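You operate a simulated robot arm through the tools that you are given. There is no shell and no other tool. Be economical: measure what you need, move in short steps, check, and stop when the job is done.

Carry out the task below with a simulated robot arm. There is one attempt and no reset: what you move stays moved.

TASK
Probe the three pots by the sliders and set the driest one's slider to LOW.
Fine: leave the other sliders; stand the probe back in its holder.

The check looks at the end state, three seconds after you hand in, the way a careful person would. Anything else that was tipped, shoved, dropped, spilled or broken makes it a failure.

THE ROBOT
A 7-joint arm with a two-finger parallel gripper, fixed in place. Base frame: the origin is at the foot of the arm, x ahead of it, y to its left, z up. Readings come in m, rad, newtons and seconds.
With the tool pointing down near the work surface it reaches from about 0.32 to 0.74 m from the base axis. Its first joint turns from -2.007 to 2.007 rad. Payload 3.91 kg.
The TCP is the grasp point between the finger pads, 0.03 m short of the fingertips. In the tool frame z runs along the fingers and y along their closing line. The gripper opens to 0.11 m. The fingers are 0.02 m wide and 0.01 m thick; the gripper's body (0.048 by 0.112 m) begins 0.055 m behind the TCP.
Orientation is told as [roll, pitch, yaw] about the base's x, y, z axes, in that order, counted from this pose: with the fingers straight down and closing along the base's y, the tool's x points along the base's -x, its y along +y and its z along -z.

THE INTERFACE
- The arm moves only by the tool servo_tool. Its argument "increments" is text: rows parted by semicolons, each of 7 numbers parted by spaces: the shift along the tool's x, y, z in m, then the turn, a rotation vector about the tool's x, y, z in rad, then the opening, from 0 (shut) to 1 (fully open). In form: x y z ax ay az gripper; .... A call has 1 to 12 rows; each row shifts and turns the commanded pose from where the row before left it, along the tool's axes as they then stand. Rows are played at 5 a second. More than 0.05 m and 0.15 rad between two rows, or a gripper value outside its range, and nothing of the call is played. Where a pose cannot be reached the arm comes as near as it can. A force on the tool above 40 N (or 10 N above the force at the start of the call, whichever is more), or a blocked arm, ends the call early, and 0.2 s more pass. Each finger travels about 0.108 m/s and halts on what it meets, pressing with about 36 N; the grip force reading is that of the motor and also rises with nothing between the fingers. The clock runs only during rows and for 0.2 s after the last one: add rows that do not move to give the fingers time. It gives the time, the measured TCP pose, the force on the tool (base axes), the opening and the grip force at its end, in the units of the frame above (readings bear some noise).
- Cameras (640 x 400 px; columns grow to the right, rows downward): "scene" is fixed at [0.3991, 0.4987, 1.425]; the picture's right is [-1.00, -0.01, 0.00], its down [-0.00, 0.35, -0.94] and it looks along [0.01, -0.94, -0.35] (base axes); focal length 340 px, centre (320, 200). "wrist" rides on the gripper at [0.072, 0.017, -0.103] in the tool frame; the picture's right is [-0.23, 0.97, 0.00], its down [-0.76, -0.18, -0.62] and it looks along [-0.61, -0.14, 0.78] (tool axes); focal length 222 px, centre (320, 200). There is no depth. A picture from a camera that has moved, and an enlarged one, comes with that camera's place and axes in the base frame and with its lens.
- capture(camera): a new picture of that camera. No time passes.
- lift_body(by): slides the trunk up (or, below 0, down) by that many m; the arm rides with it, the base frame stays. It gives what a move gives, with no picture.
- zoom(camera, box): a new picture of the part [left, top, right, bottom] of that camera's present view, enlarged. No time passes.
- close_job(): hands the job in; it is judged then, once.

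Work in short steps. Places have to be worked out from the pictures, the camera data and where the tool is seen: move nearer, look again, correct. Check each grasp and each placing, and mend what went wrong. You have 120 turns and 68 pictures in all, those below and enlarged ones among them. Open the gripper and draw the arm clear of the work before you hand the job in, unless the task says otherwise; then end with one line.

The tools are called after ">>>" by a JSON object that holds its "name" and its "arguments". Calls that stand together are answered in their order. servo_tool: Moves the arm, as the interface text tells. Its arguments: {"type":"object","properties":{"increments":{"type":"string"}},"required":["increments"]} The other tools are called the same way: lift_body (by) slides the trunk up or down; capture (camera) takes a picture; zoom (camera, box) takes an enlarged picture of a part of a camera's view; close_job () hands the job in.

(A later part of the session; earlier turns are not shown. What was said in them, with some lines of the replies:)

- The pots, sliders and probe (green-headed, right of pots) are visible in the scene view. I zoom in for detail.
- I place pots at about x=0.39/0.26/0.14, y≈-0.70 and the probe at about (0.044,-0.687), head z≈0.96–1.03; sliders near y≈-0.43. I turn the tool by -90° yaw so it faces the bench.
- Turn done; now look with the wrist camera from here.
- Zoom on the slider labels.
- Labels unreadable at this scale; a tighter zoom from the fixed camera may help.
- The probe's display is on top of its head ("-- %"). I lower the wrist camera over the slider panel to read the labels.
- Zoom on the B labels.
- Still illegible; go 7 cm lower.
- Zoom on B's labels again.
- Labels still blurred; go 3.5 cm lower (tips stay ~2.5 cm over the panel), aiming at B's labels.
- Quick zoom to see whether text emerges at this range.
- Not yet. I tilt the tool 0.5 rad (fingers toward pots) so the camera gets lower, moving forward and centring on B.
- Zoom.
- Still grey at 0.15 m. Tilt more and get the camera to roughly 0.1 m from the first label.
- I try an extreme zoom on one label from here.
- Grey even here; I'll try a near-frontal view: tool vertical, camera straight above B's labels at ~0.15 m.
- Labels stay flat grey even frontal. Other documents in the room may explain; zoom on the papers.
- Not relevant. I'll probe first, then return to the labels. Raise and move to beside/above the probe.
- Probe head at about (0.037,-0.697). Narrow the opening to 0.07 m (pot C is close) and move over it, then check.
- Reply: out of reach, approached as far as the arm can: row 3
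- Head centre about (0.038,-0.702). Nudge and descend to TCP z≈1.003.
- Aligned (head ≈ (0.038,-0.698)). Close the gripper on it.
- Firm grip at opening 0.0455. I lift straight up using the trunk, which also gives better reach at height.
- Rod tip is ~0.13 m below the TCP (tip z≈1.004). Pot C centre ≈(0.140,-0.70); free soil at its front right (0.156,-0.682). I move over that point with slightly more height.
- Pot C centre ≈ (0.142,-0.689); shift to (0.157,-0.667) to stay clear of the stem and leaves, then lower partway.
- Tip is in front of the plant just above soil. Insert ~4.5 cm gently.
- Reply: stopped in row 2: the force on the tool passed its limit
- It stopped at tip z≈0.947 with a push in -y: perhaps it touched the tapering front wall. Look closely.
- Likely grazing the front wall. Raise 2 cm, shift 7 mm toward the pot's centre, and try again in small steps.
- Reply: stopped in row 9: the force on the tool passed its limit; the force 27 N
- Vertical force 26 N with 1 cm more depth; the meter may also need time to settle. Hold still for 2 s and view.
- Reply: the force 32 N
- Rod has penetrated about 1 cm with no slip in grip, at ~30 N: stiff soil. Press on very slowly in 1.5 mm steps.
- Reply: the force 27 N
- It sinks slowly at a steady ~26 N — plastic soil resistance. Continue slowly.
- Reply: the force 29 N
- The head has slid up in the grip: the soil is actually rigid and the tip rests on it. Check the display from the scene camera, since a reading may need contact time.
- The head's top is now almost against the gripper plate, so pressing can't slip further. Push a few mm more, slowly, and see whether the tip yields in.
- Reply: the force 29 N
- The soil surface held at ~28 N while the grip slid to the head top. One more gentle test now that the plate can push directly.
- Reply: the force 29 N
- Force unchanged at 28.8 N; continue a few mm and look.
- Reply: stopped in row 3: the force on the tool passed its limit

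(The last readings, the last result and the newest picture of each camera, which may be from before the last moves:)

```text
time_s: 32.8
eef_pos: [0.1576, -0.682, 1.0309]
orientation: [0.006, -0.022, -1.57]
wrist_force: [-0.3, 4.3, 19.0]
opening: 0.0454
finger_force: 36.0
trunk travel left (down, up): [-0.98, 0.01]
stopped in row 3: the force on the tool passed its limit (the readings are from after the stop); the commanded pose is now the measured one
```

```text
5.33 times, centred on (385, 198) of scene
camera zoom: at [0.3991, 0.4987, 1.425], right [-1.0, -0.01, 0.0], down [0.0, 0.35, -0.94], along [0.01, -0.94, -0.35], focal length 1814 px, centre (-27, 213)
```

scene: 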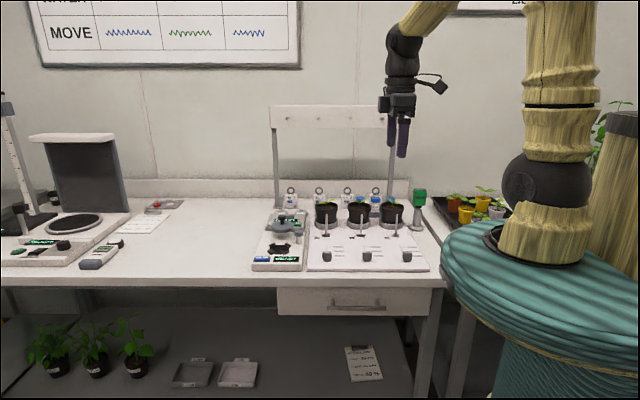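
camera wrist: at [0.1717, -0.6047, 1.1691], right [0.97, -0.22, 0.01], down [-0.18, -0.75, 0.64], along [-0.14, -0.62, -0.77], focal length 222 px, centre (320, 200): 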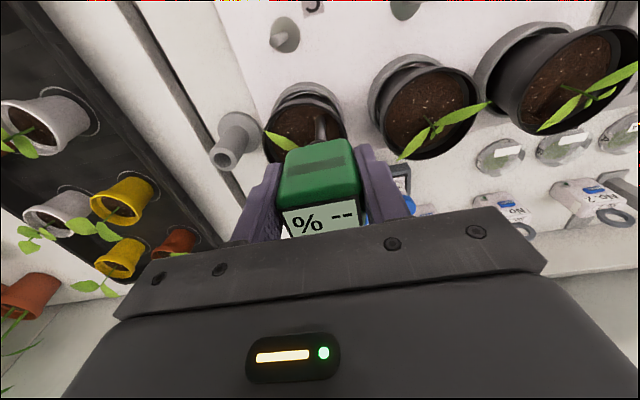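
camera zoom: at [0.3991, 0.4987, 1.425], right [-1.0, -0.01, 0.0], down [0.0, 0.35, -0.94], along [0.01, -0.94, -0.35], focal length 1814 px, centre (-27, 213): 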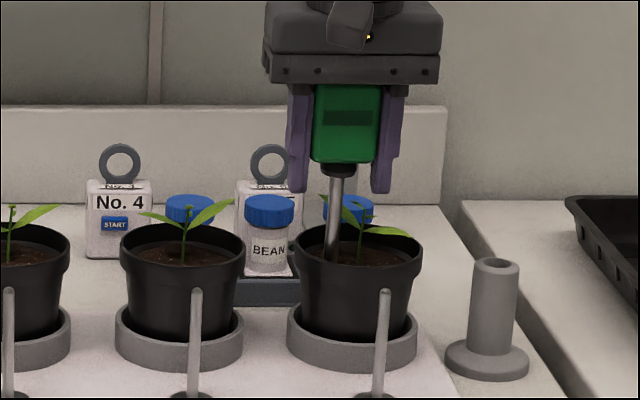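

Truly rigid at this spot (r≈2 cm from the stem). Test once closer to the pot's centre, with light force.

>>> {"name": "servo_tool", "arguments": {"increments": "0 0 -0.018 0 0.02 0 0.2;-0.002 -0.009 0 0 0 0 0.2;0 0 0 0 0 0 0.2;0 0 0.008 0 0 0 0.2;0 0 0.006 0 0 0 0.2;0 0 0.004 0 0 0 0.2;0 0 0.004 0 0 0 0.2;0 0 0.004 0 0 0 0.2;0 0 0.004 0 0 0 0.2;0 0 0.004 0 0 0 0.2;0 0 0 0 0 0 0.2"}}

```text
time_s: 34.6
eef_pos: [0.1485, -0.6835, 1.0313]
orientation: [0.008, -0.015, -1.567]
wrist_force: [-1.3, 4.5, 18.4]
opening: 0.0454
finger_force: 35.4
out of reach, approached as far as the arm can: row 4
trunk travel left (down, up): [-0.98, 0.01]
stopped in row 9: the force on the tool passed its limit (the readings are from after the stop); the commanded pose is now the measured one
```

Same height at a second spot, so C's surface is uniformly solid to me. I lift out, go back above the holder, and check pose before reseating the probe to restore the grip (and display view).

>>> {"name": "servo_tool", "arguments": {"increments": "0 0 -0.03 0 0.01 0 0.2;0 0 -0.035 0 0 0 0.2;-0.005 -0.037 0 0 0 0 0.2;-0.005 -0.037 0 0 0 0 0.2;-0.007 -0.036 0 0 0 0 0.2;0 0 0 0 0 0 0.2;0 0 0 0 0 0 0.2"}}

>>> {"name": "zoom", "arguments": {"camera": "scene", "box": [350, 140, 440, 250]}}

>>> {"name": "capture", "arguments": {"camera": "wrist"}}

```text
time_s: 36.2
eef_pos: [0.04, -0.6928, 1.0903]
orientation: [0.006, 0.004, -1.567]
wrist_force: [0.1, -0.2, -2.0]
opening: 0.0455
finger_force: 36.0
out of reach, approached as far as the arm can: row 2, 5
trunk travel left (down, up): [-0.98, 0.01]
```

```text
3.64 times, centred on (395, 195) of scene
camera zoom: at [0.3991, 0.4987, 1.425], right [-1.0, -0.01, 0.0], down [0.0, 0.35, -0.94], along [0.01, -0.94, -0.35], focal length 1237 px, centre (47, 218)
```

zoom: 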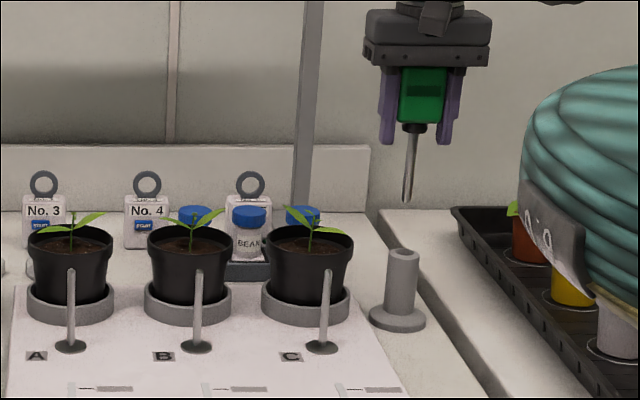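

```text
21 pictures are left
camera wrist: at [0.0558, -0.6213, 1.1952], right [0.97, -0.22, 0.01], down [-0.18, -0.76, 0.62], along [-0.13, -0.61, -0.78], focal length 222 px, centre (320, 200)
```

wrist: 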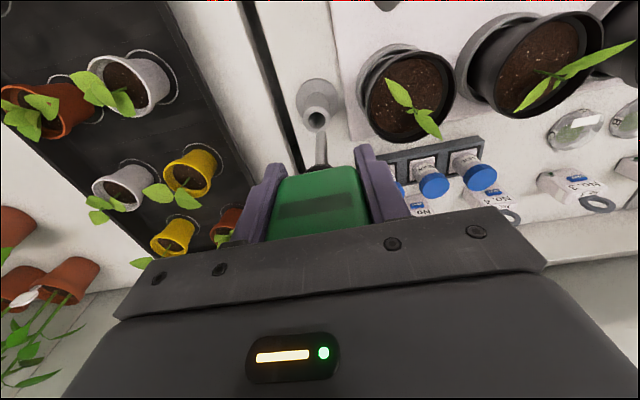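

The probe is tilted ~0.08 rad in the grip (tip toward +x), and the tool is ~7 mm short in y. I straighten it and shift toward the holder axis.

>>> {"name": "servo_tool", "arguments": {"increments": "0 0 0 0.08 0 0 0.2;-0.007 0 0 0 0 0 0.2;0 0 0 0 0 0 0.2;0 0 0 0 0 0 0.2"}}

>>> {"name": "capture", "arguments": {"camera": "wrist"}}

```text
time_s: 37.2
eef_pos: [0.0392, -0.6955, 1.0931]
orientation: [-0.072, -0.001, -1.568]
wrist_force: [-0.2, 0.2, -1.2]
opening: 0.0455
finger_force: 36.4
out of reach, approached as far as the arm can: row 2
trunk travel left (down, up): [-0.98, 0.01]
```

```text
20 pictures are left
camera wrist: at [0.0637, -0.6229, 1.1957], right [0.97, -0.22, -0.07], down [-0.13, -0.76, 0.63], along [-0.2, -0.61, -0.77], focal length 222 px, centre (320, 200)
```

wrist: 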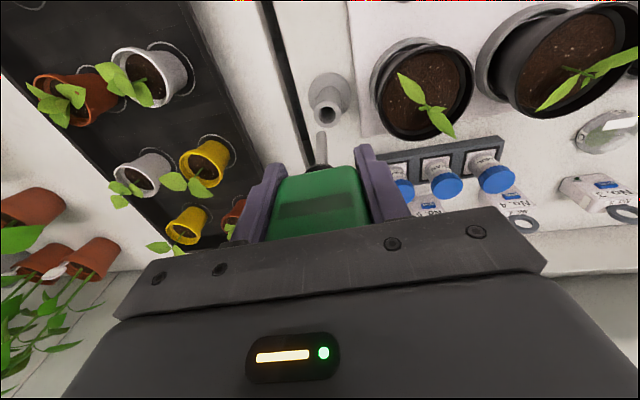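

Tip ≈(0.0335,-0.699) vs hole ≈(0.036,-0.7005). Nudge +3 mm in x, -2 mm in y and check verticality from the scene.

>>> {"name": "servo_tool", "arguments": {"increments": "-0.002 0.003 0 0 0 0 0.2;0 0 0.025 0 0 0 0.2;0 0 0 0 0 0 0.2"}}

>>> {"name": "zoom", "arguments": {"camera": "scene", "box": [385, 160, 435, 240]}}

```text
time_s: 38.0
eef_pos: [0.0409, -0.6931, 1.0689]
orientation: [-0.072, -0.001, -1.567]
wrist_force: [-0.2, 0.0, -1.3]
opening: 0.0455
finger_force: 35.8
out of reach, approached as far as the arm can: row 2
trunk travel left (down, up): [-0.98, 0.01]
```

```text
5.00 times, centred on (410, 200) of scene
camera zoom: at [0.3991, 0.4987, 1.425], right [-1.0, -0.01, 0.0], down [0.0, 0.35, -0.94], along [0.01, -0.94, -0.35], focal length 1700 px, centre (-130, 200)
```

zoom: 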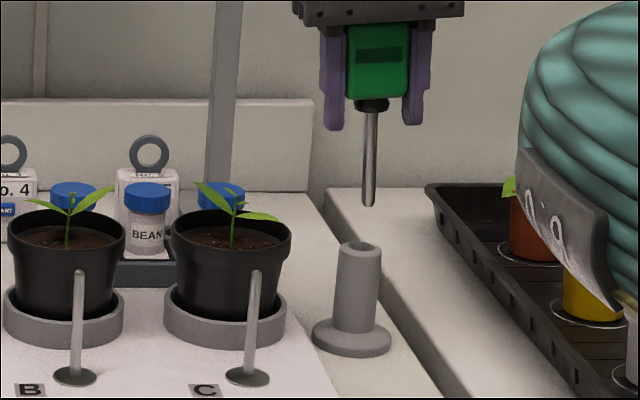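

Perspective shows the rod was vertical before; I over-rotated. Undo 0.065 rad, raise, then lower the trunk, since reach at low height is better with a lower trunk.

>>> {"name": "servo_tool", "arguments": {"increments": "0 0 0 -0.068 0 0 0.2;0 0 -0.03 0 0 0 0.2;0 0 -0.03 0 0 0 0.2;0 0 0 0 0 0 0.2"}}

>>> {"name": "lift_body", "arguments": {"by": -0.07}}

>>> {"name": "servo_tool", "arguments": {"increments": "0 0 -0.03 0 0 0 0.2;0 0 0 0 0 0 0.2"}}

>>> {"name": "lift_body", "arguments": {"by": -0.04}}

```text
time_s: 39.0
eef_pos: [0.0401, -0.6985, 1.1271]
orientation: [-0.006, 0.003, -1.567]
wrist_force: [0.1, -0.1, -1.4]
opening: 0.0455
finger_force: 36.5
out of reach, approached as far as the arm can: row 2, 3
trunk travel left (down, up): [-0.98, 0.01]
```

```text
time_s: 40.1
eef_pos: [0.0398, -0.6978, 1.0585]
orientation: [-0.004, 0.002, -1.568]
wrist_force: [0.0, -0.1, -0.3]
opening: 0.0457
finger_force: 36.6
trunk travel left (down, up): [-0.91, 0.08]
```

```text
time_s: 40.7
eef_pos: [0.041, -0.7003, 1.0874]
orientation: [-0.006, 0.004, -1.567]
wrist_force: [0.3, 0.1, -1.2]
opening: 0.0456
finger_force: 35.7
trunk travel left (down, up): [-0.91, 0.08]
```

```text
time_s: 41.5
eef_pos: [0.042, -0.6996, 1.0477]
orientation: [-0.005, 0.006, -1.567]
wrist_force: [0.3, 0.2, -0.7]
opening: 0.0457
finger_force: 35.8
trunk travel left (down, up): [-0.87, 0.12]
```

Trunk now +0.02; TCP at (0.0415,-0.700,1.048), tip ≈ 1 cm over the hole. Check alignment.

>>> {"name": "zoom", "arguments": {"camera": "scene", "box": [385, 160, 435, 240]}}

>>> {"name": "zoom", "arguments": {"camera": "wrist", "box": [250, 60, 390, 180]}}

```text
5.00 times, centred on (410, 200) of scene
camera zoom: at [0.3991, 0.4987, 1.425], right [-1.0, -0.01, 0.0], down [0.0, 0.35, -0.94], along [0.01, -0.94, -0.35], focal length 1700 px, centre (-130, 200)
```

zoom: 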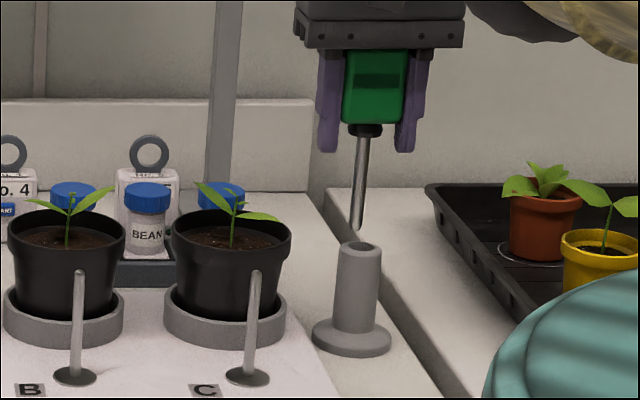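

```text
3.33 times, centred on (320, 120) of wrist
camera zoom: at [0.0586, -0.6273, 1.152], right [0.97, -0.22, -0.01], down [-0.17, -0.77, 0.62], along [-0.14, -0.6, -0.78], focal length 740 px, centre (320, 467)
```

zoom: 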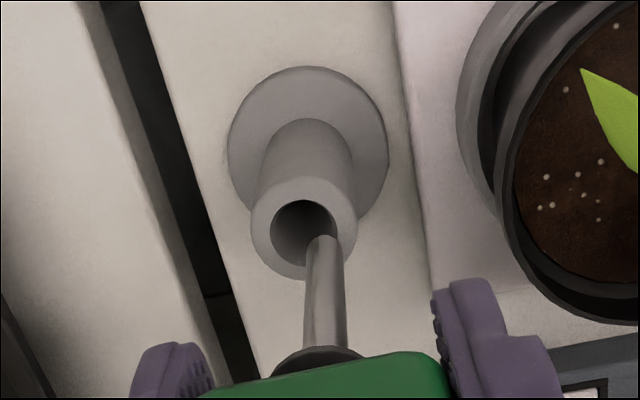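

Rod is vertical; needs -6 mm in x. Shift and descend; a force rise will stop it.

>>> {"name": "servo_tool", "arguments": {"increments": "-0.001 -0.006 0 0 0 0 0.2;0 0 0 0 0 0 0.2;0 0 0.012 0 0 0 0.2;0 0 0.012 0 0 0 0.2;0 0 0.012 0 0 0 0.2;0 0 0.012 0 0 0 0.2;0 0 0.012 0 0 0 0.2;0 0 0 0 0 0 0.2"}}

>>> {"name": "zoom", "arguments": {"camera": "scene", "box": [385, 160, 435, 240]}}

```text
time_s: 43.3
eef_pos: [0.0359, -0.6968, 0.989]
orientation: [-0.004, 0.005, -1.566]
wrist_force: [1.0, -0.1, -0.5]
opening: 0.0457
finger_force: 35.8
out of reach, approached as far as the arm can: row 7
trunk travel left (down, up): [-0.87, 0.12]
```

```text
5.00 times, centred on (410, 200) of scene
camera zoom: at [0.3991, 0.4987, 1.425], right [-1.0, -0.01, 0.0], down [0.0, 0.35, -0.94], along [0.01, -0.94, -0.35], focal length 1700 px, centre (-130, 200)
```

zoom: 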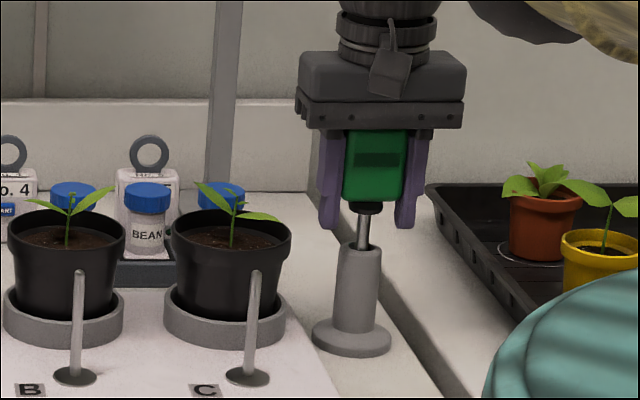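

Rod is in the tube. Lower the remaining ~2.2 cm with the trunk.

>>> {"name": "lift_body", "arguments": {"by": -0.022}}

```text
time_s: 44.0
eef_pos: [0.0348, -0.6971, 0.9661]
orientation: [-0.004, 0.003, -1.566]
wrist_force: [-0.7, 0.6, -0.3]
opening: 0.0456
finger_force: 36.1
trunk travel left (down, up): [-0.848, 0.142]
```

Release, wait, and rise to TCP z≈1.0 for a proper regrip.

>>> {"name": "servo_tool", "arguments": {"increments": "0 0 0 0 0 0 0.6;0 0 0 0 0 0 0.6;0 0 -0.012 0 0 0 0.6;-0.002 0 -0.012 0 0 0 0.6;-0.001 0.003 -0.01 0 0 0 0.6;0 0 0 0 0 0 0.6"}}

>>> {"name": "capture", "arguments": {"camera": "wrist"}}

```text
time_s: 45.4
eef_pos: [0.0387, -0.6994, 1.0009]
orientation: [-0.004, 0.007, -1.567]
wrist_force: [-0.7, 0.0, 0.0]
opening: 0.0659
finger_force: 0.0
trunk travel left (down, up): [-0.848, 0.142]
```

```text
15 pictures are left
camera wrist: at [0.0557, -0.6282, 1.1053], right [0.97, -0.22, -0.01], down [-0.17, -0.77, 0.62], along [-0.14, -0.6, -0.78], focal length 222 px, centre (320, 200)
```

wrist: 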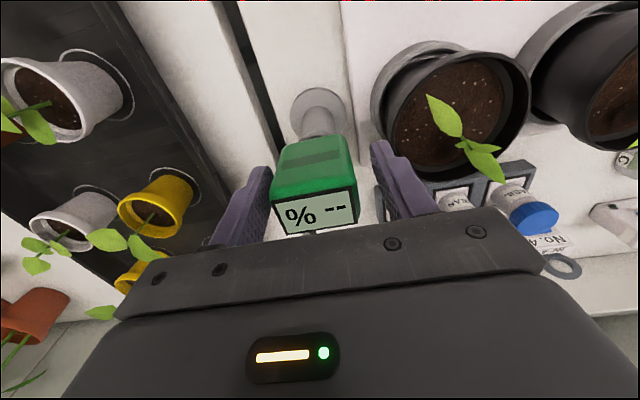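

Probe is seated as originally. I inspect pot C's soil closely (is there a mark, hole or crust?).

>>> {"name": "zoom", "arguments": {"camera": "wrist", "box": [365, 30, 535, 190]}}

```text
2.50 times, centred on (450, 110) of wrist
camera zoom: at [0.0557, -0.6282, 1.1053], right [0.97, -0.22, -0.01], down [-0.17, -0.77, 0.62], along [-0.14, -0.6, -0.78], focal length 555 px, centre (-5, 425)
```

zoom: 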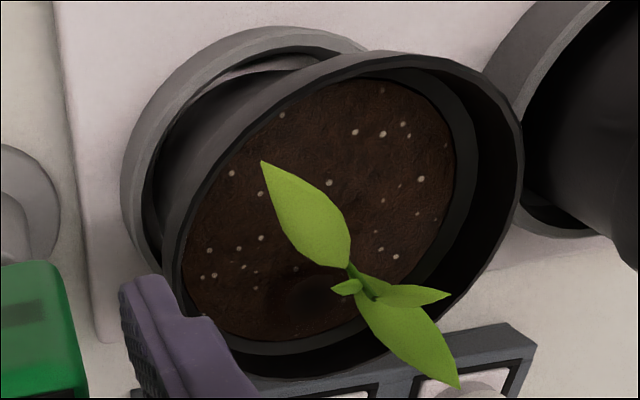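

There's a dark round patch behind C's stem — a hole or a shadow. Check pots B and C from the fixed camera.

>>> {"name": "zoom", "arguments": {"camera": "scene", "box": [310, 190, 408, 226]}}

```text
6.53 times, centred on (359, 208) of scene
camera zoom: at [0.3991, 0.4987, 1.425], right [-1.0, -0.01, 0.0], down [0.0, 0.35, -0.94], along [0.01, -0.94, -0.35], focal length 2221 px, centre (65, 148)
```

zoom: 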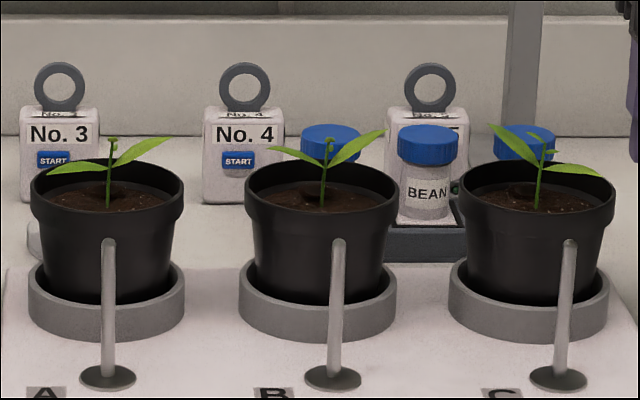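

A dark patch also appears behind-left of C's stem in this view, at about (0.154,-0.712). One tighter look to tell hole from shadow.

>>> {"name": "zoom", "arguments": {"camera": "scene", "box": [378, 192, 408, 211]}}

```text
16.00 times, centred on (393, 202) of scene
camera zoom: at [0.3991, 0.4987, 1.425], right [-1.0, -0.01, 0.0], down [0.0, 0.35, -0.94], along [0.01, -0.94, -0.35], focal length 5441 px, centre (-848, 176)
```

zoom: 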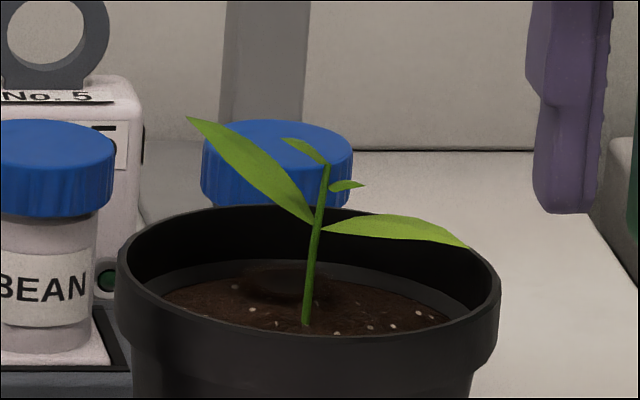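

It's clearly a probing hole, with a raised lip, just behind the stem at about (0.1345,-0.722); elsewhere the soil is solid. To reach the holes with the rod vertical I regrip with the tool pitched 0.5 rad (fingers outward), higher on the head so the display stays visible.

>>> {"name": "servo_tool", "arguments": {"increments": "0 0 -0.016 0 0 0 0.6;0 0 0 0 -0.125 0 0.6;0 0 0 0 -0.125 0 0.6;0 0 0 0 -0.125 0 0.6;0 0 0 0 -0.125 0 0.6;0 0 0 0 0 0 0.6"}}

>>> {"name": "capture", "arguments": {"camera": "wrist"}}

```text
time_s: 46.8
eef_pos: [0.0382, -0.7006, 1.0176]
orientation: [-0.006, -0.496, -1.565]
wrist_force: [-0.3, -1.0, 0.6]
opening: 0.066
finger_force: 0.1
trunk travel left (down, up): [-0.848, 0.142]
```

```text
11 pictures are left
camera wrist: at [0.0557, -0.587, 1.0736], right [0.98, -0.2, 0.1], down [-0.17, -0.37, 0.91], along [-0.14, -0.91, -0.4], focal length 222 px, centre (320, 200)
```

wrist: 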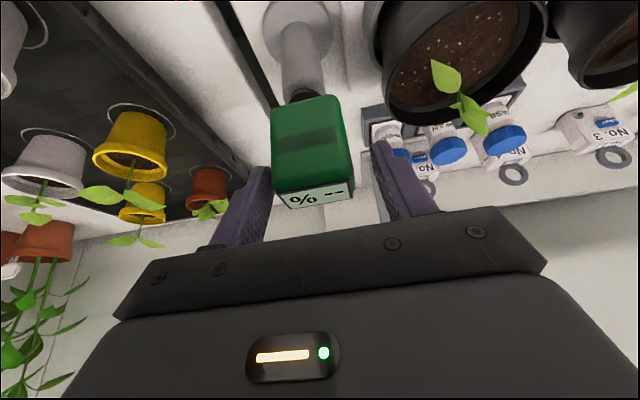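

Display is visible. Close and lift straight up 13 cm.

>>> {"name": "servo_tool", "arguments": {"increments": "0 0 0 0 0 0 0.3;0 0 0 0 0 0 0.2;0 0 0 0 0 0 0.2;-0.01557 0 -0.02854 0 0 0 0.2;-0.01557 0 -0.02854 0 0 0 0.2;-0.01557 0 -0.02854 0 0 0 0.2;-0.01557 0 -0.02854 0 0 0 0.2;0 0 0 0 0 0 0.2;0 0 0 0 0 0 0.2"}}

```text
time_s: 48.8
eef_pos: [0.0408, -0.6982, 1.1461]
orientation: [-0.003, -0.498, -1.565]
wrist_force: [-0.1, -0.8, -1.3]
opening: 0.0453
finger_force: 36.0
trunk travel left (down, up): [-0.848, 0.142]
```

Gripped. Now move above C's hole at (0.134,-0.722), tip staying at z≈1.0.

>>> {"name": "servo_tool", "arguments": {"increments": "-0.007 0.031 0.0038 0 0 0 0.2;-0.007 0.031 0.0038 0 0 0 0.2;-0.007 0.031 0.0038 0 0 0 0.2;0 0 0 0 0 0 0.2;0 0 0 0 0 0 0.2"}}

>>> {"name": "capture", "arguments": {"camera": "wrist"}}

```text
time_s: 50.0
eef_pos: [0.1364, -0.7248, 1.1449]
orientation: [-0.005, -0.495, -1.563]
wrist_force: [-0.7, -0.2, -2.1]
opening: 0.0452
finger_force: 35.7
trunk travel left (down, up): [-0.848, 0.142]
```

```text
10 pictures are left
camera wrist: at [0.1531, -0.6114, 1.2029], right [0.98, -0.2, 0.1], down [-0.17, -0.37, 0.91], along [-0.14, -0.91, -0.4], focal length 222 px, centre (320, 200)
```

wrist: 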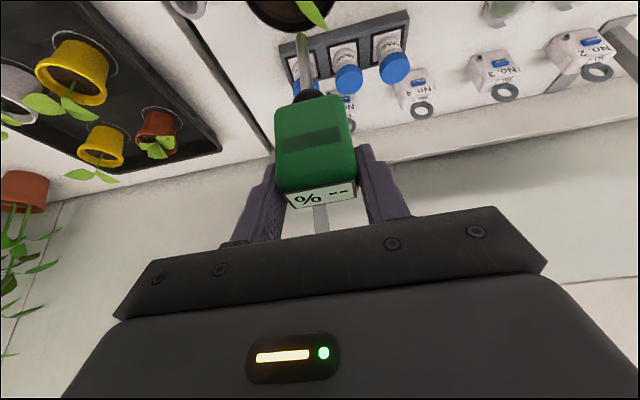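

Rod hangs vertical. Lower 4 cm to just above the soil and check against the hole in the fixed camera.

>>> {"name": "servo_tool", "arguments": {"increments": "0.0016 -0.0015 -0.0009 0 0 0 0.2;0.0096 0 0.01755 0 0 0 0.2;0.0096 0 0.01755 0 0 0 0.2;0 0 0 0 0 0 0.2;0 0 0 0 0 0 0.2"}}

>>> {"name": "zoom", "arguments": {"camera": "scene", "box": [376, 188, 408, 212]}}

```text
time_s: 51.2
eef_pos: [0.1315, -0.7226, 1.1036]
orientation: [-0.006, -0.494, -1.566]
wrist_force: [-0.1, -0.4, -0.6]
opening: 0.0453
finger_force: 36.0
trunk travel left (down, up): [-0.848, 0.142]
```

```text
16.00 times, centred on (392, 200) of scene
camera zoom: at [0.3991, 0.4987, 1.425], right [-1.0, -0.01, 0.0], down [0.0, 0.35, -0.94], along [0.01, -0.94, -0.35], focal length 5441 px, centre (-832, 200)
```

zoom: 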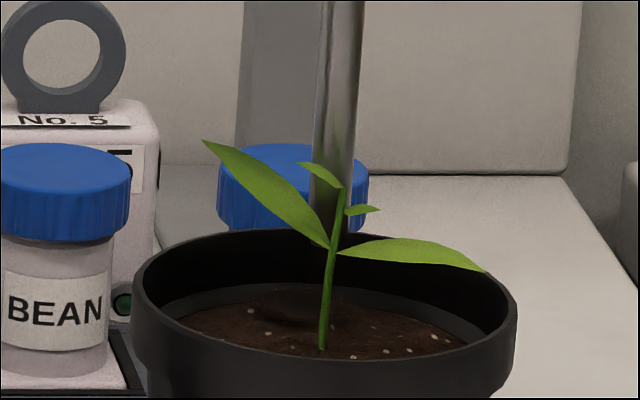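

Rod needs about +5 mm in x to line up with the hole. Shift and descend slowly.

>>> {"name": "servo_tool", "arguments": {"increments": "0.001 0.005 -0.0005 0 0 0 0.2;0 0 0 0 0 0 0.2;0.0029 0 0.0053 0 0 0 0.2;0.0029 0 0.0053 0 0 0 0.2;0.0029 0 0.0053 0 0 0 0.2;0.0029 0 0.0053 0 0 0 0.2;0.0029 0 0.0053 0 0 0 0.2;0.0029 0 0.0053 0 0 0 0.2;0.0029 0 0.0053 0 0 0 0.2;0 0 0 0 0 0 0.2"}}

```text
time_s: 53.4
eef_pos: [0.1344, -0.7229, 1.0643]
orientation: [-0.005, -0.495, -1.563]
wrist_force: [-0.3, -0.4, -1.1]
opening: 0.0453
finger_force: 35.7
trunk travel left (down, up): [-0.848, 0.142]
```

No resistance at tip z≈0.92: it's in the hole. Go 2 cm deeper and wait.

>>> {"name": "servo_tool", "arguments": {"increments": "0.0029 0 0.0053 0 0 0 0.2;0.0029 0 0.0053 0 0 0 0.2;0.0029 0 0.0053 0 0 0 0.2;0 0 0 0 0 0 0.2;0 0 0 0 0 0 0.2;0 0 0 0 0 0 0.2;0 0 0 0 0 0 0.2;0 0 0 0 0 0 0.2;0 0 0 0 0 0 0.2;0 0 0 0 0 0 0.2;0 0 0 0 0 0 0.2"}}

>>> {"name": "zoom", "arguments": {"camera": "wrist", "box": [250, 80, 390, 220]}}

```text
time_s: 55.8
eef_pos: [0.1351, -0.7214, 1.0457]
orientation: [-0.005, -0.496, -1.565]
wrist_force: [0.2, 0.6, -0.8]
opening: 0.0455
finger_force: 35.8
trunk travel left (down, up): [-0.848, 0.142]
```

```text
2.86 times, centred on (320, 150) of wrist
camera zoom: at [0.1524, -0.6085, 1.1036], right [0.97, -0.2, 0.1], down [-0.17, -0.37, 0.91], along [-0.14, -0.91, -0.4], focal length 635 px, centre (320, 343)
```

zoom: 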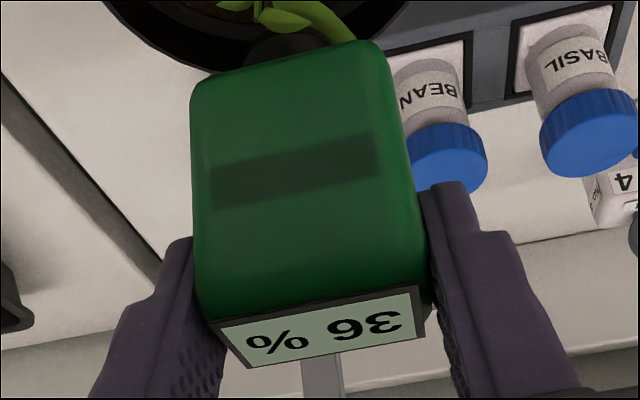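

C reads 36 %. Now locate the holes in A and B from the fixed camera.

>>> {"name": "zoom", "arguments": {"camera": "scene", "box": [311, 194, 375, 214]}}

```text
10.00 times, centred on (343, 204) of scene
camera zoom: at [0.3991, 0.4987, 1.425], right [-1.0, -0.01, 0.0], down [0.0, 0.35, -0.94], along [0.01, -0.94, -0.35], focal length 3401 px, centre (90, 160)
```

zoom: 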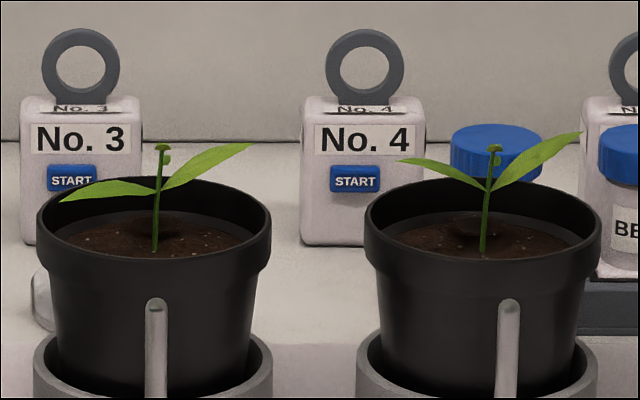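

A and B have matching holes right behind the stem; by scaling, B ≈(0.258,-0.7215), A ≈(0.381,-0.7215). Lift out and move over B.

>>> {"name": "servo_tool", "arguments": {"increments": "-0.016 0 -0.0293 0 0 0 0.2;-0.016 0 -0.0293 0 0 0 0.2;-0.016 0 -0.0293 0 0 0 0.2;0 0 0 0 0 0 0.2;0 0.041 0 0 0 0 0.2;0 0.041 0 0 0 0 0.2;0 0.041 0 0 0 0 0.2;0 0 0 0 0 0 0.2;0 0 0 0 0 0 0.2"}}

```text
time_s: 57.8
eef_pos: [0.2599, -0.7217, 1.1439]
orientation: [-0.005, -0.496, -1.565]
wrist_force: [-0.2, 0.8, -1.1]
opening: 0.0455
finger_force: 36.0
trunk travel left (down, up): [-0.848, 0.142]
```

Reached. Lower 4 cm and check alignment.

>>> {"name": "servo_tool", "arguments": {"increments": "0.0096 0 0.01755 0 0 0 0.2;0.0096 0 0.01755 0 0 0 0.2;0 0 0 0 0 0 0.2;0 0 0 0 0 0 0.2"}}

>>> {"name": "zoom", "arguments": {"camera": "scene", "box": [340, 190, 380, 215]}}

```text
time_s: 58.8
eef_pos: [0.2599, -0.7189, 1.1025]
orientation: [-0.006, -0.494, -1.564]
wrist_force: [0.0, -0.4, -0.7]
opening: 0.0455
finger_force: 36.2
trunk travel left (down, up): [-0.848, 0.142]
```

```text
16.00 times, centred on (360, 202) of scene
camera zoom: at [0.3991, 0.4987, 1.425], right [-1.0, -0.01, 0.0], down [0.0, 0.35, -0.94], along [0.01, -0.94, -0.35], focal length 5441 px, centre (-320, 160)
```

zoom: 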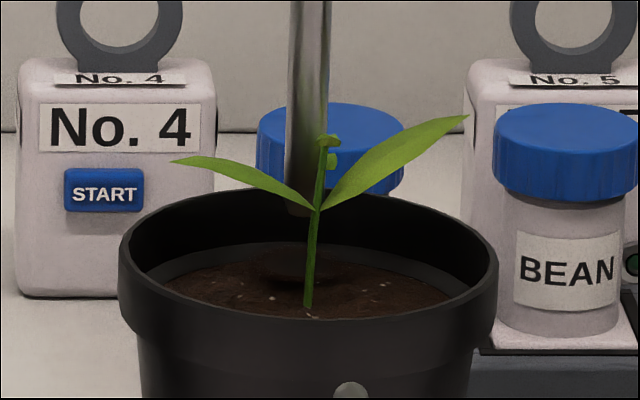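

x is aligned; y needs about -2.5 mm. Shift and descend slowly into B.

>>> {"name": "servo_tool", "arguments": {"increments": "-0.0022 0 0.0012 0 0 0 0.2;0 0 0 0 0 0 0.2;0.003 0 0.0055 0 0 0 0.2;0.003 0 0.0055 0 0 0 0.2;0.003 0 0.0055 0 0 0 0.2;0.003 0 0.0055 0 0 0 0.2;0.003 0 0.0055 0 0 0 0.2;0.003 0 0.0055 0 0 0 0.2;0.003 0 0.0055 0 0 0 0.2;0.003 0 0.0055 0 0 0 0.2;0.003 0 0.0055 0 0 0 0.2;0 0 0 0 0 0 0.2"}}

```text
time_s: 61.4
eef_pos: [0.2592, -0.7232, 1.0493]
orientation: [-0.005, -0.495, -1.565]
wrist_force: [0.6, 1.1, -1.3]
opening: 0.0456
finger_force: 36.3
trunk travel left (down, up): [-0.848, 0.142]
```

In B's hole with no force. Wait for the reading and look.

>>> {"name": "servo_tool", "arguments": {"increments": "0.0015 0 0.0027 0 0 0 0.2;0 0 0 0 0 0 0.2;0 0 0 0 0 0 0.2;0 0 0 0 0 0 0.2;0 0 0 0 0 0 0.2;0 0 0 0 0 0 0.2;0 0 0 0 0 0 0.2;0 0 0 0 0 0 0.2;0 0 0 0 0 0 0.2;0 0 0 0 0 0 0.2"}}

>>> {"name": "zoom", "arguments": {"camera": "wrist", "box": [270, 120, 370, 215]}}

```text
time_s: 63.6
eef_pos: [0.259, -0.7236, 1.046]
orientation: [-0.005, -0.496, -1.563]
wrist_force: [0.5, 0.2, -1.3]
opening: 0.0455
finger_force: 36.1
trunk travel left (down, up): [-0.848, 0.142]
```

```text
4.21 times, centred on (320, 168) of wrist
camera zoom: at [0.2763, -0.6099, 1.1028], right [0.98, -0.2, 0.1], down [-0.17, -0.37, 0.91], along [-0.14, -0.91, -0.4], focal length 935 px, centre (320, 337)
```

zoom: 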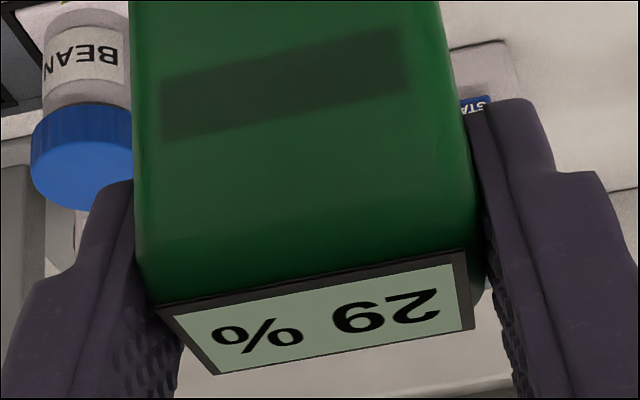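

B reads 29 %. Lift out and go toward A.

>>> {"name": "servo_tool", "arguments": {"increments": "-0.016 0 -0.0293 0 0 0 0.2;-0.016 0 -0.0293 0 0 0 0.2;-0.016 0 -0.0293 0 0 0 0.2;0 0 0 0 0 0 0.2;0 0.041 0 0 0 0 0.2;0 0.041 0 0 0 0 0.2;0 0.041 0 0 0 0 0.2;0 0 0 0 0 0 0.2;0 0 0 0 0 0 0.2"}}

```text
time_s: 65.6
eef_pos: [0.3827, -0.7194, 1.1457]
orientation: [-0.008, -0.495, -1.563]
wrist_force: [-0.3, -0.9, -0.4]
opening: 0.0455
finger_force: 36.1
out of reach, approached as far as the arm can: row 7
trunk travel left (down, up): [-0.848, 0.142]
```

Slightly out of reach in y. I rotate the tool 0.3 rad about the vertical toward the radial direction (rod stays vertical), correct y by -3 mm, and lower 4 cm.

>>> {"name": "servo_tool", "arguments": {"increments": "0 0 0 -0.0718 0 -0.1317 0.2;0 0 0 -0.0718 0 -0.1317 0.2;0 0 0 0 0 0 0.2;-0.001 0 0.0006 0 0 0 0.2;0.0096 0 0.01755 0 0 0 0.2;0.0096 0 0.01755 0 0 0 0.2;0 0 0 0 0 0 0.2;0 0 0 0 0 0 0.2"}}

>>> {"name": "zoom", "arguments": {"camera": "scene", "box": [308, 190, 348, 215]}}

```text
time_s: 67.4
eef_pos: [0.3781, -0.7205, 1.1058]
orientation: [-0.003, -0.491, -1.266]
wrist_force: [0.2, 0.2, -0.8]
opening: 0.0453
finger_force: 35.6
trunk travel left (down, up): [-0.848, 0.142]
```

```text
16.00 times, centred on (328, 202) of scene
camera zoom: at [0.3991, 0.4987, 1.425], right [-1.0, -0.01, 0.0], down [0.0, 0.35, -0.94], along [0.01, -0.94, -0.35], focal length 5441 px, centre (192, 160)
```

zoom: 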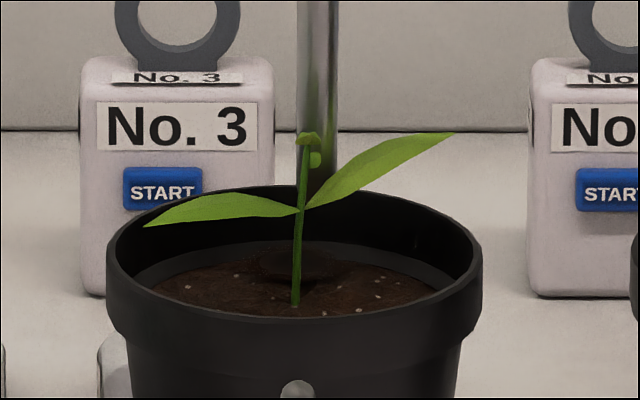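

Needs +4.5 mm in x and ~-2 mm in y. Shift and descend into A.

>>> {"name": "servo_tool", "arguments": {"increments": "-0.0028 0.0037 0.0015 0 0 0 0.2;0 0 0 0 0 0 0.2;0.0031 0 0.0057 0 0 0 0.2;0.0031 0 0.0057 0 0 0 0.2;0.0031 0 0.0057 0 0 0 0.2;0.0031 0 0.0057 0 0 0 0.2;0.0031 0 0.0057 0 0 0 0.2;0.0031 0 0.0057 0 0 0 0.2;0.0031 0 0.0057 0 0 0 0.2;0.0031 0 0.0057 0 0 0 0.2;0.0031 0 0.0057 0 0 0 0.2;0 0 0 0 0 0 0.2"}}

>>> {"name": "servo_tool", "arguments": {"increments": "0 0 0 0 0 0 0.2;0 0 0 0 0 0 0.2;0 0 0 0 0 0 0.2;0 0 0 0 0 0 0.2;0 0 0 0 0 0 0.2;0 0 0 0 0 0 0.2;0 0 0 0 0 0 0.2;0 0 0 0 0 0 0.2;0 0 0 0 0 0 0.2"}}

```text
time_s: 70.0
eef_pos: [0.3856, -0.7203, 1.0459]
orientation: [-0.003, -0.493, -1.265]
wrist_force: [-0.4, -1.0, -0.5]
opening: 0.0455
finger_force: 36.2
trunk travel left (down, up): [-0.848, 0.142]
```

```text
time_s: 72.0
eef_pos: [0.385, -0.7207, 1.0455]
orientation: [-0.003, -0.495, -1.266]
wrist_force: [0.0, -0.1, 0.1]
opening: 0.0455
finger_force: 36.5
trunk travel left (down, up): [-0.848, 0.142]
```

Inserted in A without force. Read the display.

>>> {"name": "zoom", "arguments": {"camera": "wrist", "box": [270, 120, 370, 215]}}

```text
4.21 times, centred on (320, 168) of wrist
camera zoom: at [0.3677, -0.6078, 1.1029], right [0.99, 0.1, 0.1], down [-0.05, -0.41, 0.91], along [0.13, -0.91, -0.4], focal length 935 px, centre (320, 337)
```

zoom: 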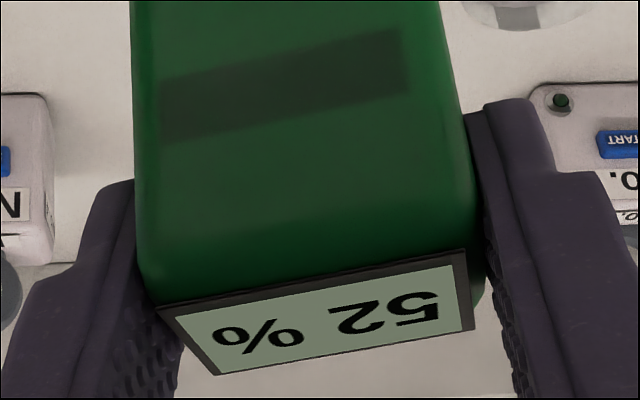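

A reads 52 %, B 29 %, C 36 % → B is driest. Return the probe: lift, rotate back, move toward the holder.

>>> {"name": "servo_tool", "arguments": {"increments": "-0.016 0 -0.0293 0 0 0 0.2;-0.016 0 -0.0293 0 0 0 0.2;-0.016 0 -0.0293 0 0 0 0.2;0 0 0 0 0 0 0.2;0 0 0 0.0718 0 0.1317 0.2;0 0 0 0.0718 0 0.1317 0.2;0 -0.043 0 0 0 0 0.2;0 -0.043 0 0 0 0 0.2;0 -0.043 0 0 0 0 0.2;0 -0.043 0 0 0 0 0.2;0 -0.043 0 0 0 0 0.2;0 0 0 0 0 0 0.2"}}

```text
time_s: 74.6
eef_pos: [0.1904, -0.7836, 1.1518]
orientation: [-0.005, -0.494, -1.563]
wrist_force: [0.8, -0.2, -2.0]
opening: 0.0455
finger_force: 36.3
out of reach, approached as far as the arm can: row 7, 8, 9, 10, 11
trunk travel left (down, up): [-0.848, 0.142]
```

Unexpected y drift to -0.784 (still clear at this height, no forces). Correct +y by 6 cm first and recheck.

>>> {"name": "servo_tool", "arguments": {"increments": "0.0176 0 -0.0096 0 0 0 0.2;0.0176 0 -0.0096 0 0 0 0.2;0.0176 0 -0.0096 0 0 0 0.2;0 0 0 0 0 0 0.2;0 0 0 0 0 0 0.2"}}

```text
time_s: 75.8
eef_pos: [0.1952, -0.7814, 1.1551]
orientation: [-0.004, -0.493, -1.564]
wrist_force: [-0.1, -0.1, -1.1]
opening: 0.0454
finger_force: 36.2
out of reach, approached as far as the arm can: row 1, 2, 3
trunk travel left (down, up): [-0.848, 0.142]
```

Commanded pose seems still beyond reach; continue +y.

>>> {"name": "servo_tool", "arguments": {"increments": "0.0264 0 -0.0144 0 0 0 0.2;0.0264 0 -0.0144 0 0 0 0.2;0 0 0 0 0 0 0.2;0 0 0 0 0 0 0.2"}}

```text
time_s: 76.8
eef_pos: [0.2073, -0.7785, 1.1628]
orientation: [-0.004, -0.493, -1.567]
wrist_force: [-0.4, 0.0, -0.7]
opening: 0.0457
finger_force: 36.5
out of reach, approached as far as the arm can: row 1, 2
trunk travel left (down, up): [-0.848, 0.142]
```

The arm may be stuck in a joint-limited posture rather than the target being far. I undo the y corrections and move back +x to re-enter the good region.

>>> {"name": "servo_tool", "arguments": {"increments": "-0.0264 0.02 0.0144 0 0 0 0.2;-0.0264 0.02 0.0144 0 0 0 0.2;-0.0176 0.02 0.0096 0 0 0 0.2;-0.0176 0.02 0.0096 0 0 0 0.2;-0.0176 0.02 0.0096 0 0 0 0.2;0 0.02 0 0 0 0 0.2;0 0 0 0 0 0 0.2;0 0 0 0 0 0 0.2"}}

```text
time_s: 78.6
eef_pos: [0.2838, -0.7625, 1.1515]
orientation: [-0.006, -0.496, -1.564]
wrist_force: [-0.4, 0.6, -1.5]
opening: 0.0455
finger_force: 36.0
out of reach, approached as far as the arm can: row 1, 2, 3, 4, 5
trunk travel left (down, up): [-0.848, 0.142]
```

At (0.284,-0.7625) the last row was reachable again. Try +y 4 cm here in small steps.

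>>> {"name": "servo_tool", "arguments": {"increments": "0.0088 0.005 -0.0048 0 0 0 0.2;0.0088 0.005 -0.0048 0 0 0 0.2;0.0088 0.005 -0.0048 0 0 0 0.2;0.0088 0.005 -0.0048 0 0 0 0.2;0 0 0 0 0 0 0.2;0 0 0 0 0 0 0.2"}}

```text
time_s: 80.0
eef_pos: [0.3056, -0.7227, 1.1504]
orientation: [-0.005, -0.495, -1.565]
wrist_force: [0.7, 0.7, -1.2]
opening: 0.0455
finger_force: 36.2
trunk travel left (down, up): [-0.848, 0.142]
```

Back in a good posture at (0.306,-0.723). Move -x gently, watching for flags.

>>> {"name": "servo_tool", "arguments": {"increments": "0.0044 -0.012 -0.0024 0 0 0 0.2;0.0044 -0.012 -0.0024 0 0 0 0.2;0.0044 -0.012 -0.0024 0 0 0 0.2;0 -0.015 0 0 0 0 0.2;0 -0.015 0 0 0 0 0.2;0 0 0 0 0 0 0.2"}}

```text
time_s: 81.4
eef_pos: [0.2407, -0.7093, 1.1519]
orientation: [-0.004, -0.495, -1.565]
wrist_force: [0.6, -0.5, -1.4]
opening: 0.0455
finger_force: 36.2
trunk travel left (down, up): [-0.848, 0.142]
```

Fine, no flags. Continue toward the holder.

>>> {"name": "servo_tool", "arguments": {"increments": "0 -0.025 0 0 0 0 0.2;0 -0.025 0 0 0 0 0.2;0 -0.025 0 0 0 0 0.2;0 -0.025 0 0 0 0 0.2;0.0075 -0.025 -0.0041 0 0 0 0.2;0 -0.025 0 0 0 0 0.2;0 -0.025 0 0 0 0 0.2;0 -0.025 0 0 0 0 0.2;0 0 0 0 0 0 0.2;0 0 0 0 0 0 0.2"}}

```text
time_s: 83.6
eef_pos: [0.0392, -0.7024, 1.1541]
orientation: [-0.005, -0.496, -1.567]
wrist_force: [0.1, 0.5, -0.5]
opening: 0.0456
finger_force: 36.1
trunk travel left (down, up): [-0.848, 0.142]
```

Lower 4.5 cm and take two extra readings to average out noise.

>>> {"name": "servo_tool", "arguments": {"increments": "0.0108 0 0.01975 0 0 0 0.2;0.0108 0 0.01975 0 0 0 0.2;0 0 0 0 0 0 0.2"}}

>>> {"name": "servo_tool", "arguments": {"increments": "0 0 0 0 0 0 0.2"}}

>>> {"name": "servo_tool", "arguments": {"increments": "0 0 0 0 0 0 0.2"}}

>>> {"name": "servo_tool", "arguments": {"increments": "0 0 0 0 0 0 0.2"}}

```text
time_s: 84.4
eef_pos: [0.0405, -0.7006, 1.1073]
orientation: [-0.005, -0.495, -1.562]
wrist_force: [-0.1, 0.6, -1.8]
opening: 0.0457
finger_force: 35.7
trunk travel left (down, up): [-0.848, 0.142]
```

```text
time_s: 84.8
eef_pos: [0.0408, -0.7008, 1.1068]
orientation: [-0.007, -0.496, -1.566]
wrist_force: [-0.2, 0.8, -1.1]
opening: 0.0455
finger_force: 36.3
trunk travel left (down, up): [-0.848, 0.142]
```

```text
time_s: 85.2
eef_pos: [0.0409, -0.6998, 1.1088]
orientation: [-0.006, -0.497, -1.567]
wrist_force: [0.4, 0.1, -0.9]
opening: 0.0455
finger_force: 36.4
trunk travel left (down, up): [-0.848, 0.142]
```

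```text
time_s: 85.6
eef_pos: [0.0412, -0.7002, 1.1078]
orientation: [-0.004, -0.496, -1.566]
wrist_force: [0.5, -0.6, -2.1]
opening: 0.0455
finger_force: 36.4
trunk travel left (down, up): [-0.848, 0.142]
```

Average (0.0408,-0.7004). Check rod vs tube in the fixed camera.

>>> {"name": "zoom", "arguments": {"camera": "scene", "box": [395, 185, 435, 235]}}

```text
8.00 times, centred on (415, 210) of scene
camera zoom: at [0.3991, 0.4987, 1.425], right [-1.0, -0.01, 0.0], down [0.0, 0.35, -0.94], along [0.01, -0.94, -0.35], focal length 2721 px, centre (-440, 120)
```

zoom: 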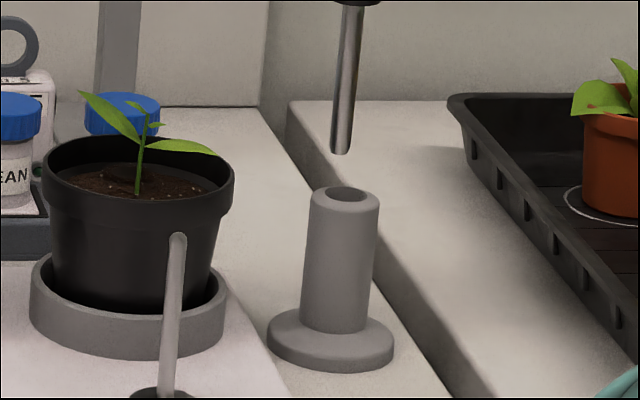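

Needs -4.7 mm in x. Shift, then descend into the tube.

>>> {"name": "servo_tool", "arguments": {"increments": "-0.0005 -0.0047 0.0002 0 0 0 0.2;0 0 0 0 0 0 0.2;0.0034 0 0.0062 0 0 0 0.2;0.0034 0 0.0062 0 0 0 0.2;0.0034 0 0.0062 0 0 0 0.2;0.0034 0 0.0062 0 0 0 0.2;0.0034 0 0.0062 0 0 0 0.2;0.0034 0 0.0062 0 0 0 0.2;0.0034 0 0.0062 0 0 0 0.2;0.0034 0 0.0062 0 0 0 0.2;0 0 0 0 0 0 0.2"}}

```text
time_s: 88.0
eef_pos: [0.0351, -0.7007, 1.0508]
orientation: [-0.006, -0.497, -1.564]
wrist_force: [-0.3, 0.5, -0.9]
opening: 0.0455
finger_force: 36.0
trunk travel left (down, up): [-0.848, 0.142]
```

Tip is ~4 cm inside the tube with no force. Lower the last ~3.2 cm, slow at the end.

>>> {"name": "servo_tool", "arguments": {"increments": "0.0034 0 0.0062 0 0 0 0.2;0.0034 0 0.0062 0 0 0 0.2;0.0034 0 0.0062 0 0 0 0.2;0.0015 0 0.0027 0 0 0 0.2;0.0015 0 0.0027 0 0 0 0.2;0.001 0 0.0018 0 0 0 0.2;0 0 0 0 0 0 0.2"}}

```text
time_s: 89.6
eef_pos: [0.0335, -0.7015, 1.0209]
orientation: [-0.005, -0.496, -1.566]
wrist_force: [0.2, 0.5, -1.1]
opening: 0.0454
finger_force: 36.4
trunk travel left (down, up): [-0.848, 0.142]
```

Lower the last 3 mm and release, opening modestly (pot C is near).

>>> {"name": "servo_tool", "arguments": {"increments": "0.0014 0.001 0.0026 0 0 0 0.2;0 0 0 0 0 0 0.2;0 0 0 0 0 0 0.3;0 0 0 0 0 0 0.4;0 0 0 0 0 0 0.6;0 0 0 0 0 0 0.6"}}

```text
time_s: 91.0
eef_pos: [0.0344, -0.7011, 1.0181]
orientation: [-0.003, -0.495, -1.566]
wrist_force: [-0.7, 0.3, -0.2]
opening: 0.066
finger_force: 0.0
trunk travel left (down, up): [-0.848, 0.142]
```

Released. Withdraw along the tool axis, then straighten the tool to vertical.

>>> {"name": "servo_tool", "arguments": {"increments": "0 0 -0.03 0 0 0 0.6;0 0 -0.04 0 0 0 0.6;0 0 -0.04 0 0 0 0.6;0.04 0 0 0 0 0 0.6;0.04 0 0 0 0 0 0.6;0 0 -0.03 0 0.125 0 0.6;0 0 0 0 0.125 0 0.6;0 0 0 0 0.125 0 0.6;0 0 0 0 0.12 0 0.6;0 0 0 0 0 0 0.6"}}

```text
time_s: 93.2
eef_pos: [0.0349, -0.5631, 1.1035]
orientation: [-0.005, 0.0, -1.567]
wrist_force: [-0.1, -0.5, -0.3]
opening: 0.0662
finger_force: 0.1
trunk travel left (down, up): [-0.848, 0.142]
```

Move above knob B at about (0.259,-0.435) and lower to tips ~2.5 cm above it.

>>> {"name": "servo_tool", "arguments": {"increments": "0.0213 0.0373 0 0 0 0 0.6;0.0213 0.0373 0 0 0 0 0.6;0.0213 0.0373 0 0 0 0 0.6;0.0213 0.0373 0 0 0 0 0.6;0.0213 0.0373 0 0 0 0 0.6;0.0213 0.0373 0 0 0 0 0.6;0 0 0.045 0 0 0 0.6;0 0 0.045 0 0 0 0.6;0 0 0.045 0 0 0 0.6;0 0 0 0 0 0 0.6;0 0 0 0 0 0 0.6"}}

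```text
time_s: 95.6
eef_pos: [0.2561, -0.4349, 0.9703]
orientation: [-0.005, 0.0, -1.567]
wrist_force: [-0.2, -0.4, -1.0]
opening: 0.0659
finger_force: 0.1
trunk travel left (down, up): [-0.848, 0.142]
```

Check alignment with the wrist camera.

>>> {"name": "capture", "arguments": {"camera": "wrist"}}

```text
1 pictures are left
camera wrist: at [0.2737, -0.3623, 1.0742], right [0.97, -0.22, 0.0], down [-0.17, -0.76, 0.62], along [-0.14, -0.61, -0.78], focal length 222 px, centre (320, 200)
```

wrist: 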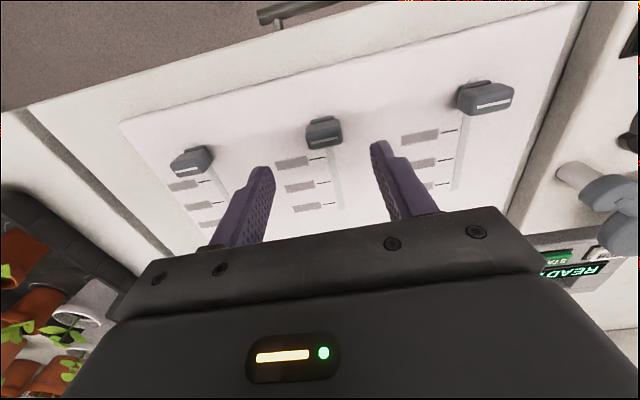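

Knob B is at ≈(0.2587,-0.438), line top z≈0.903; nearest tick at y≈-0.465. Align and lower so the fingers straddle the knob, then close gently.

>>> {"name": "servo_tool", "arguments": {"increments": "-0.0035 0.0025 0 0 0 0 0.6;0 0 0.02 0 0 0 0.6;0 0 0.02 0 0 0 0.6;0 0 0.014 0 0 0 0.6;0 0 0 0 0 0 0.6"}}

>>> {"name": "servo_tool", "arguments": {"increments": "0 0 0 0 0 0 0.4;0 0 0 0 0 0 0.3;0 0 0 0 0 0 0.25;0 0 0 0 0 0 0.25"}}

```text
time_s: 96.8
eef_pos: [0.2599, -0.4392, 0.9145]
orientation: [-0.004, 0.0, -1.567]
wrist_force: [1.3, -0.6, 0.6]
opening: 0.0657
finger_force: 0.1
trunk travel left (down, up): [-0.848, 0.142]
```

```text
time_s: 97.8
eef_pos: [0.2594, -0.4378, 0.9148]
orientation: [-0.006, 0.0, -1.568]
wrist_force: [-3.5, -0.2, -0.9]
opening: 0.0289
finger_force: 45.3
trunk travel left (down, up): [-0.848, 0.142]
```

Knob gripped (28.9 mm). Slide 2.75 cm in -y.

>>> {"name": "servo_tool", "arguments": {"increments": "-0.006 0 0 0 0 0 0.25;-0.006 0 0 0 0 0 0.25;-0.006 0 0 0 0 0 0.25;-0.006 0 0 0 0 0 0.25;-0.0035 0 0 0 0 0 0.25;0 0 0 0 0 0 0.25;0 0 0 0 0 0 0.25"}}

```text
time_s: 99.4
eef_pos: [0.2607, -0.4662, 0.9142]
orientation: [-0.001, -0.003, -1.568]
wrist_force: [3.3, -2.1, 9.2]
opening: 0.029
finger_force: 45.6
trunk travel left (down, up): [-0.848, 0.142]
```

The knob moved with the grip to y≈-0.466. Release and raise straight, then draw clear.

>>> {"name": "servo_tool", "arguments": {"increments": "0 0 0 0 0 0 0.4;0 0 0 0 0 0 0.55;0 0 0 0 0 0 0.55;0 0 -0.04 0 0 0 0.55;0 0 -0.045 0 0 0 0.55;0 0 -0.045 0 0 0 0.55;0.03 0 -0.035 0 0 0 0.55;0.04 0 -0.025 0 0 0 0.55;0.04 0 -0.025 0 0 0 0.55;0.04 0 -0.025 0 0 0 0.8;0 0 0 0 0 0 1;0 0 0 0 0 0 1"}}

```text
time_s: 102.0
eef_pos: [0.2571, -0.313, 1.1569]
orientation: [-0.005, -0.001, -1.567]
wrist_force: [0.7, -0.8, 0.4]
opening: 0.1104
finger_force: 0.0
trunk travel left (down, up): [-0.848, 0.142]
```

Raise further so the final picture is unobstructed.

>>> {"name": "servo_tool", "arguments": {"increments": "0 0 -0.045 0 0 0 1;0 0 -0.045 0 0 0 1;0 0 -0.04 0 0 0 1;0 0 0 0 0 0 1"}}

>>> {"name": "zoom", "arguments": {"camera": "scene", "box": [310, 185, 435, 270]}}

```text
time_s: 103.0
eef_pos: [0.2595, -0.3167, 1.2807]
orientation: [-0.005, 0.001, -1.567]
wrist_force: [-0.2, -0.3, 0.0]
opening: 0.1102
finger_force: 0.1
trunk travel left (down, up): [-0.848, 0.142]
```

```text
4.71 times, centred on (372, 228) of scene
camera zoom: at [0.3991, 0.4987, 1.425], right [-1.0, -0.01, 0.0], down [0.0, 0.35, -0.94], along [0.01, -0.94, -0.35], focal length 1600 px, centre (73, 71)
```

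zoom: 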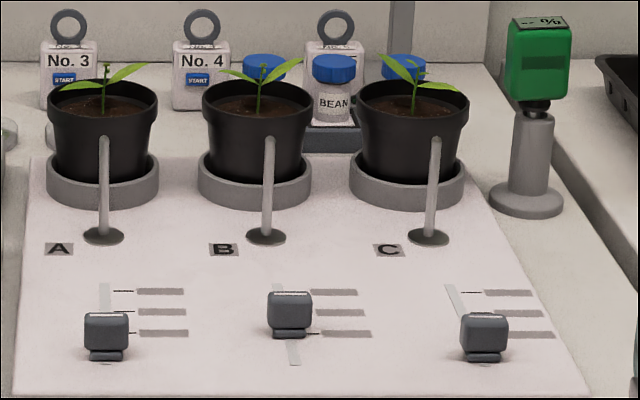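

The final picture shows B's knob one 3 cm step along its slot, at the first mark up from its start position. A and C sit where they were, the pots and plants look undisturbed, and the probe is in its holder. The arm is clear with the gripper open, so I hand in.

>>> {"name": "close_job", "arguments": {}}

```text
The job is handed in.
```

I probed all three pots: A read 52 %, B 29 % and C 36 %. I moved B's slider to the first mark from its start, taken as LOW by position because the labels were unreadable; A and C were left alone and the probe is back in its holder. Before I found the probe hole in pot C, I pressed its soil several times at up to about 40 N, and the pot may have shifted 1–2 mm.
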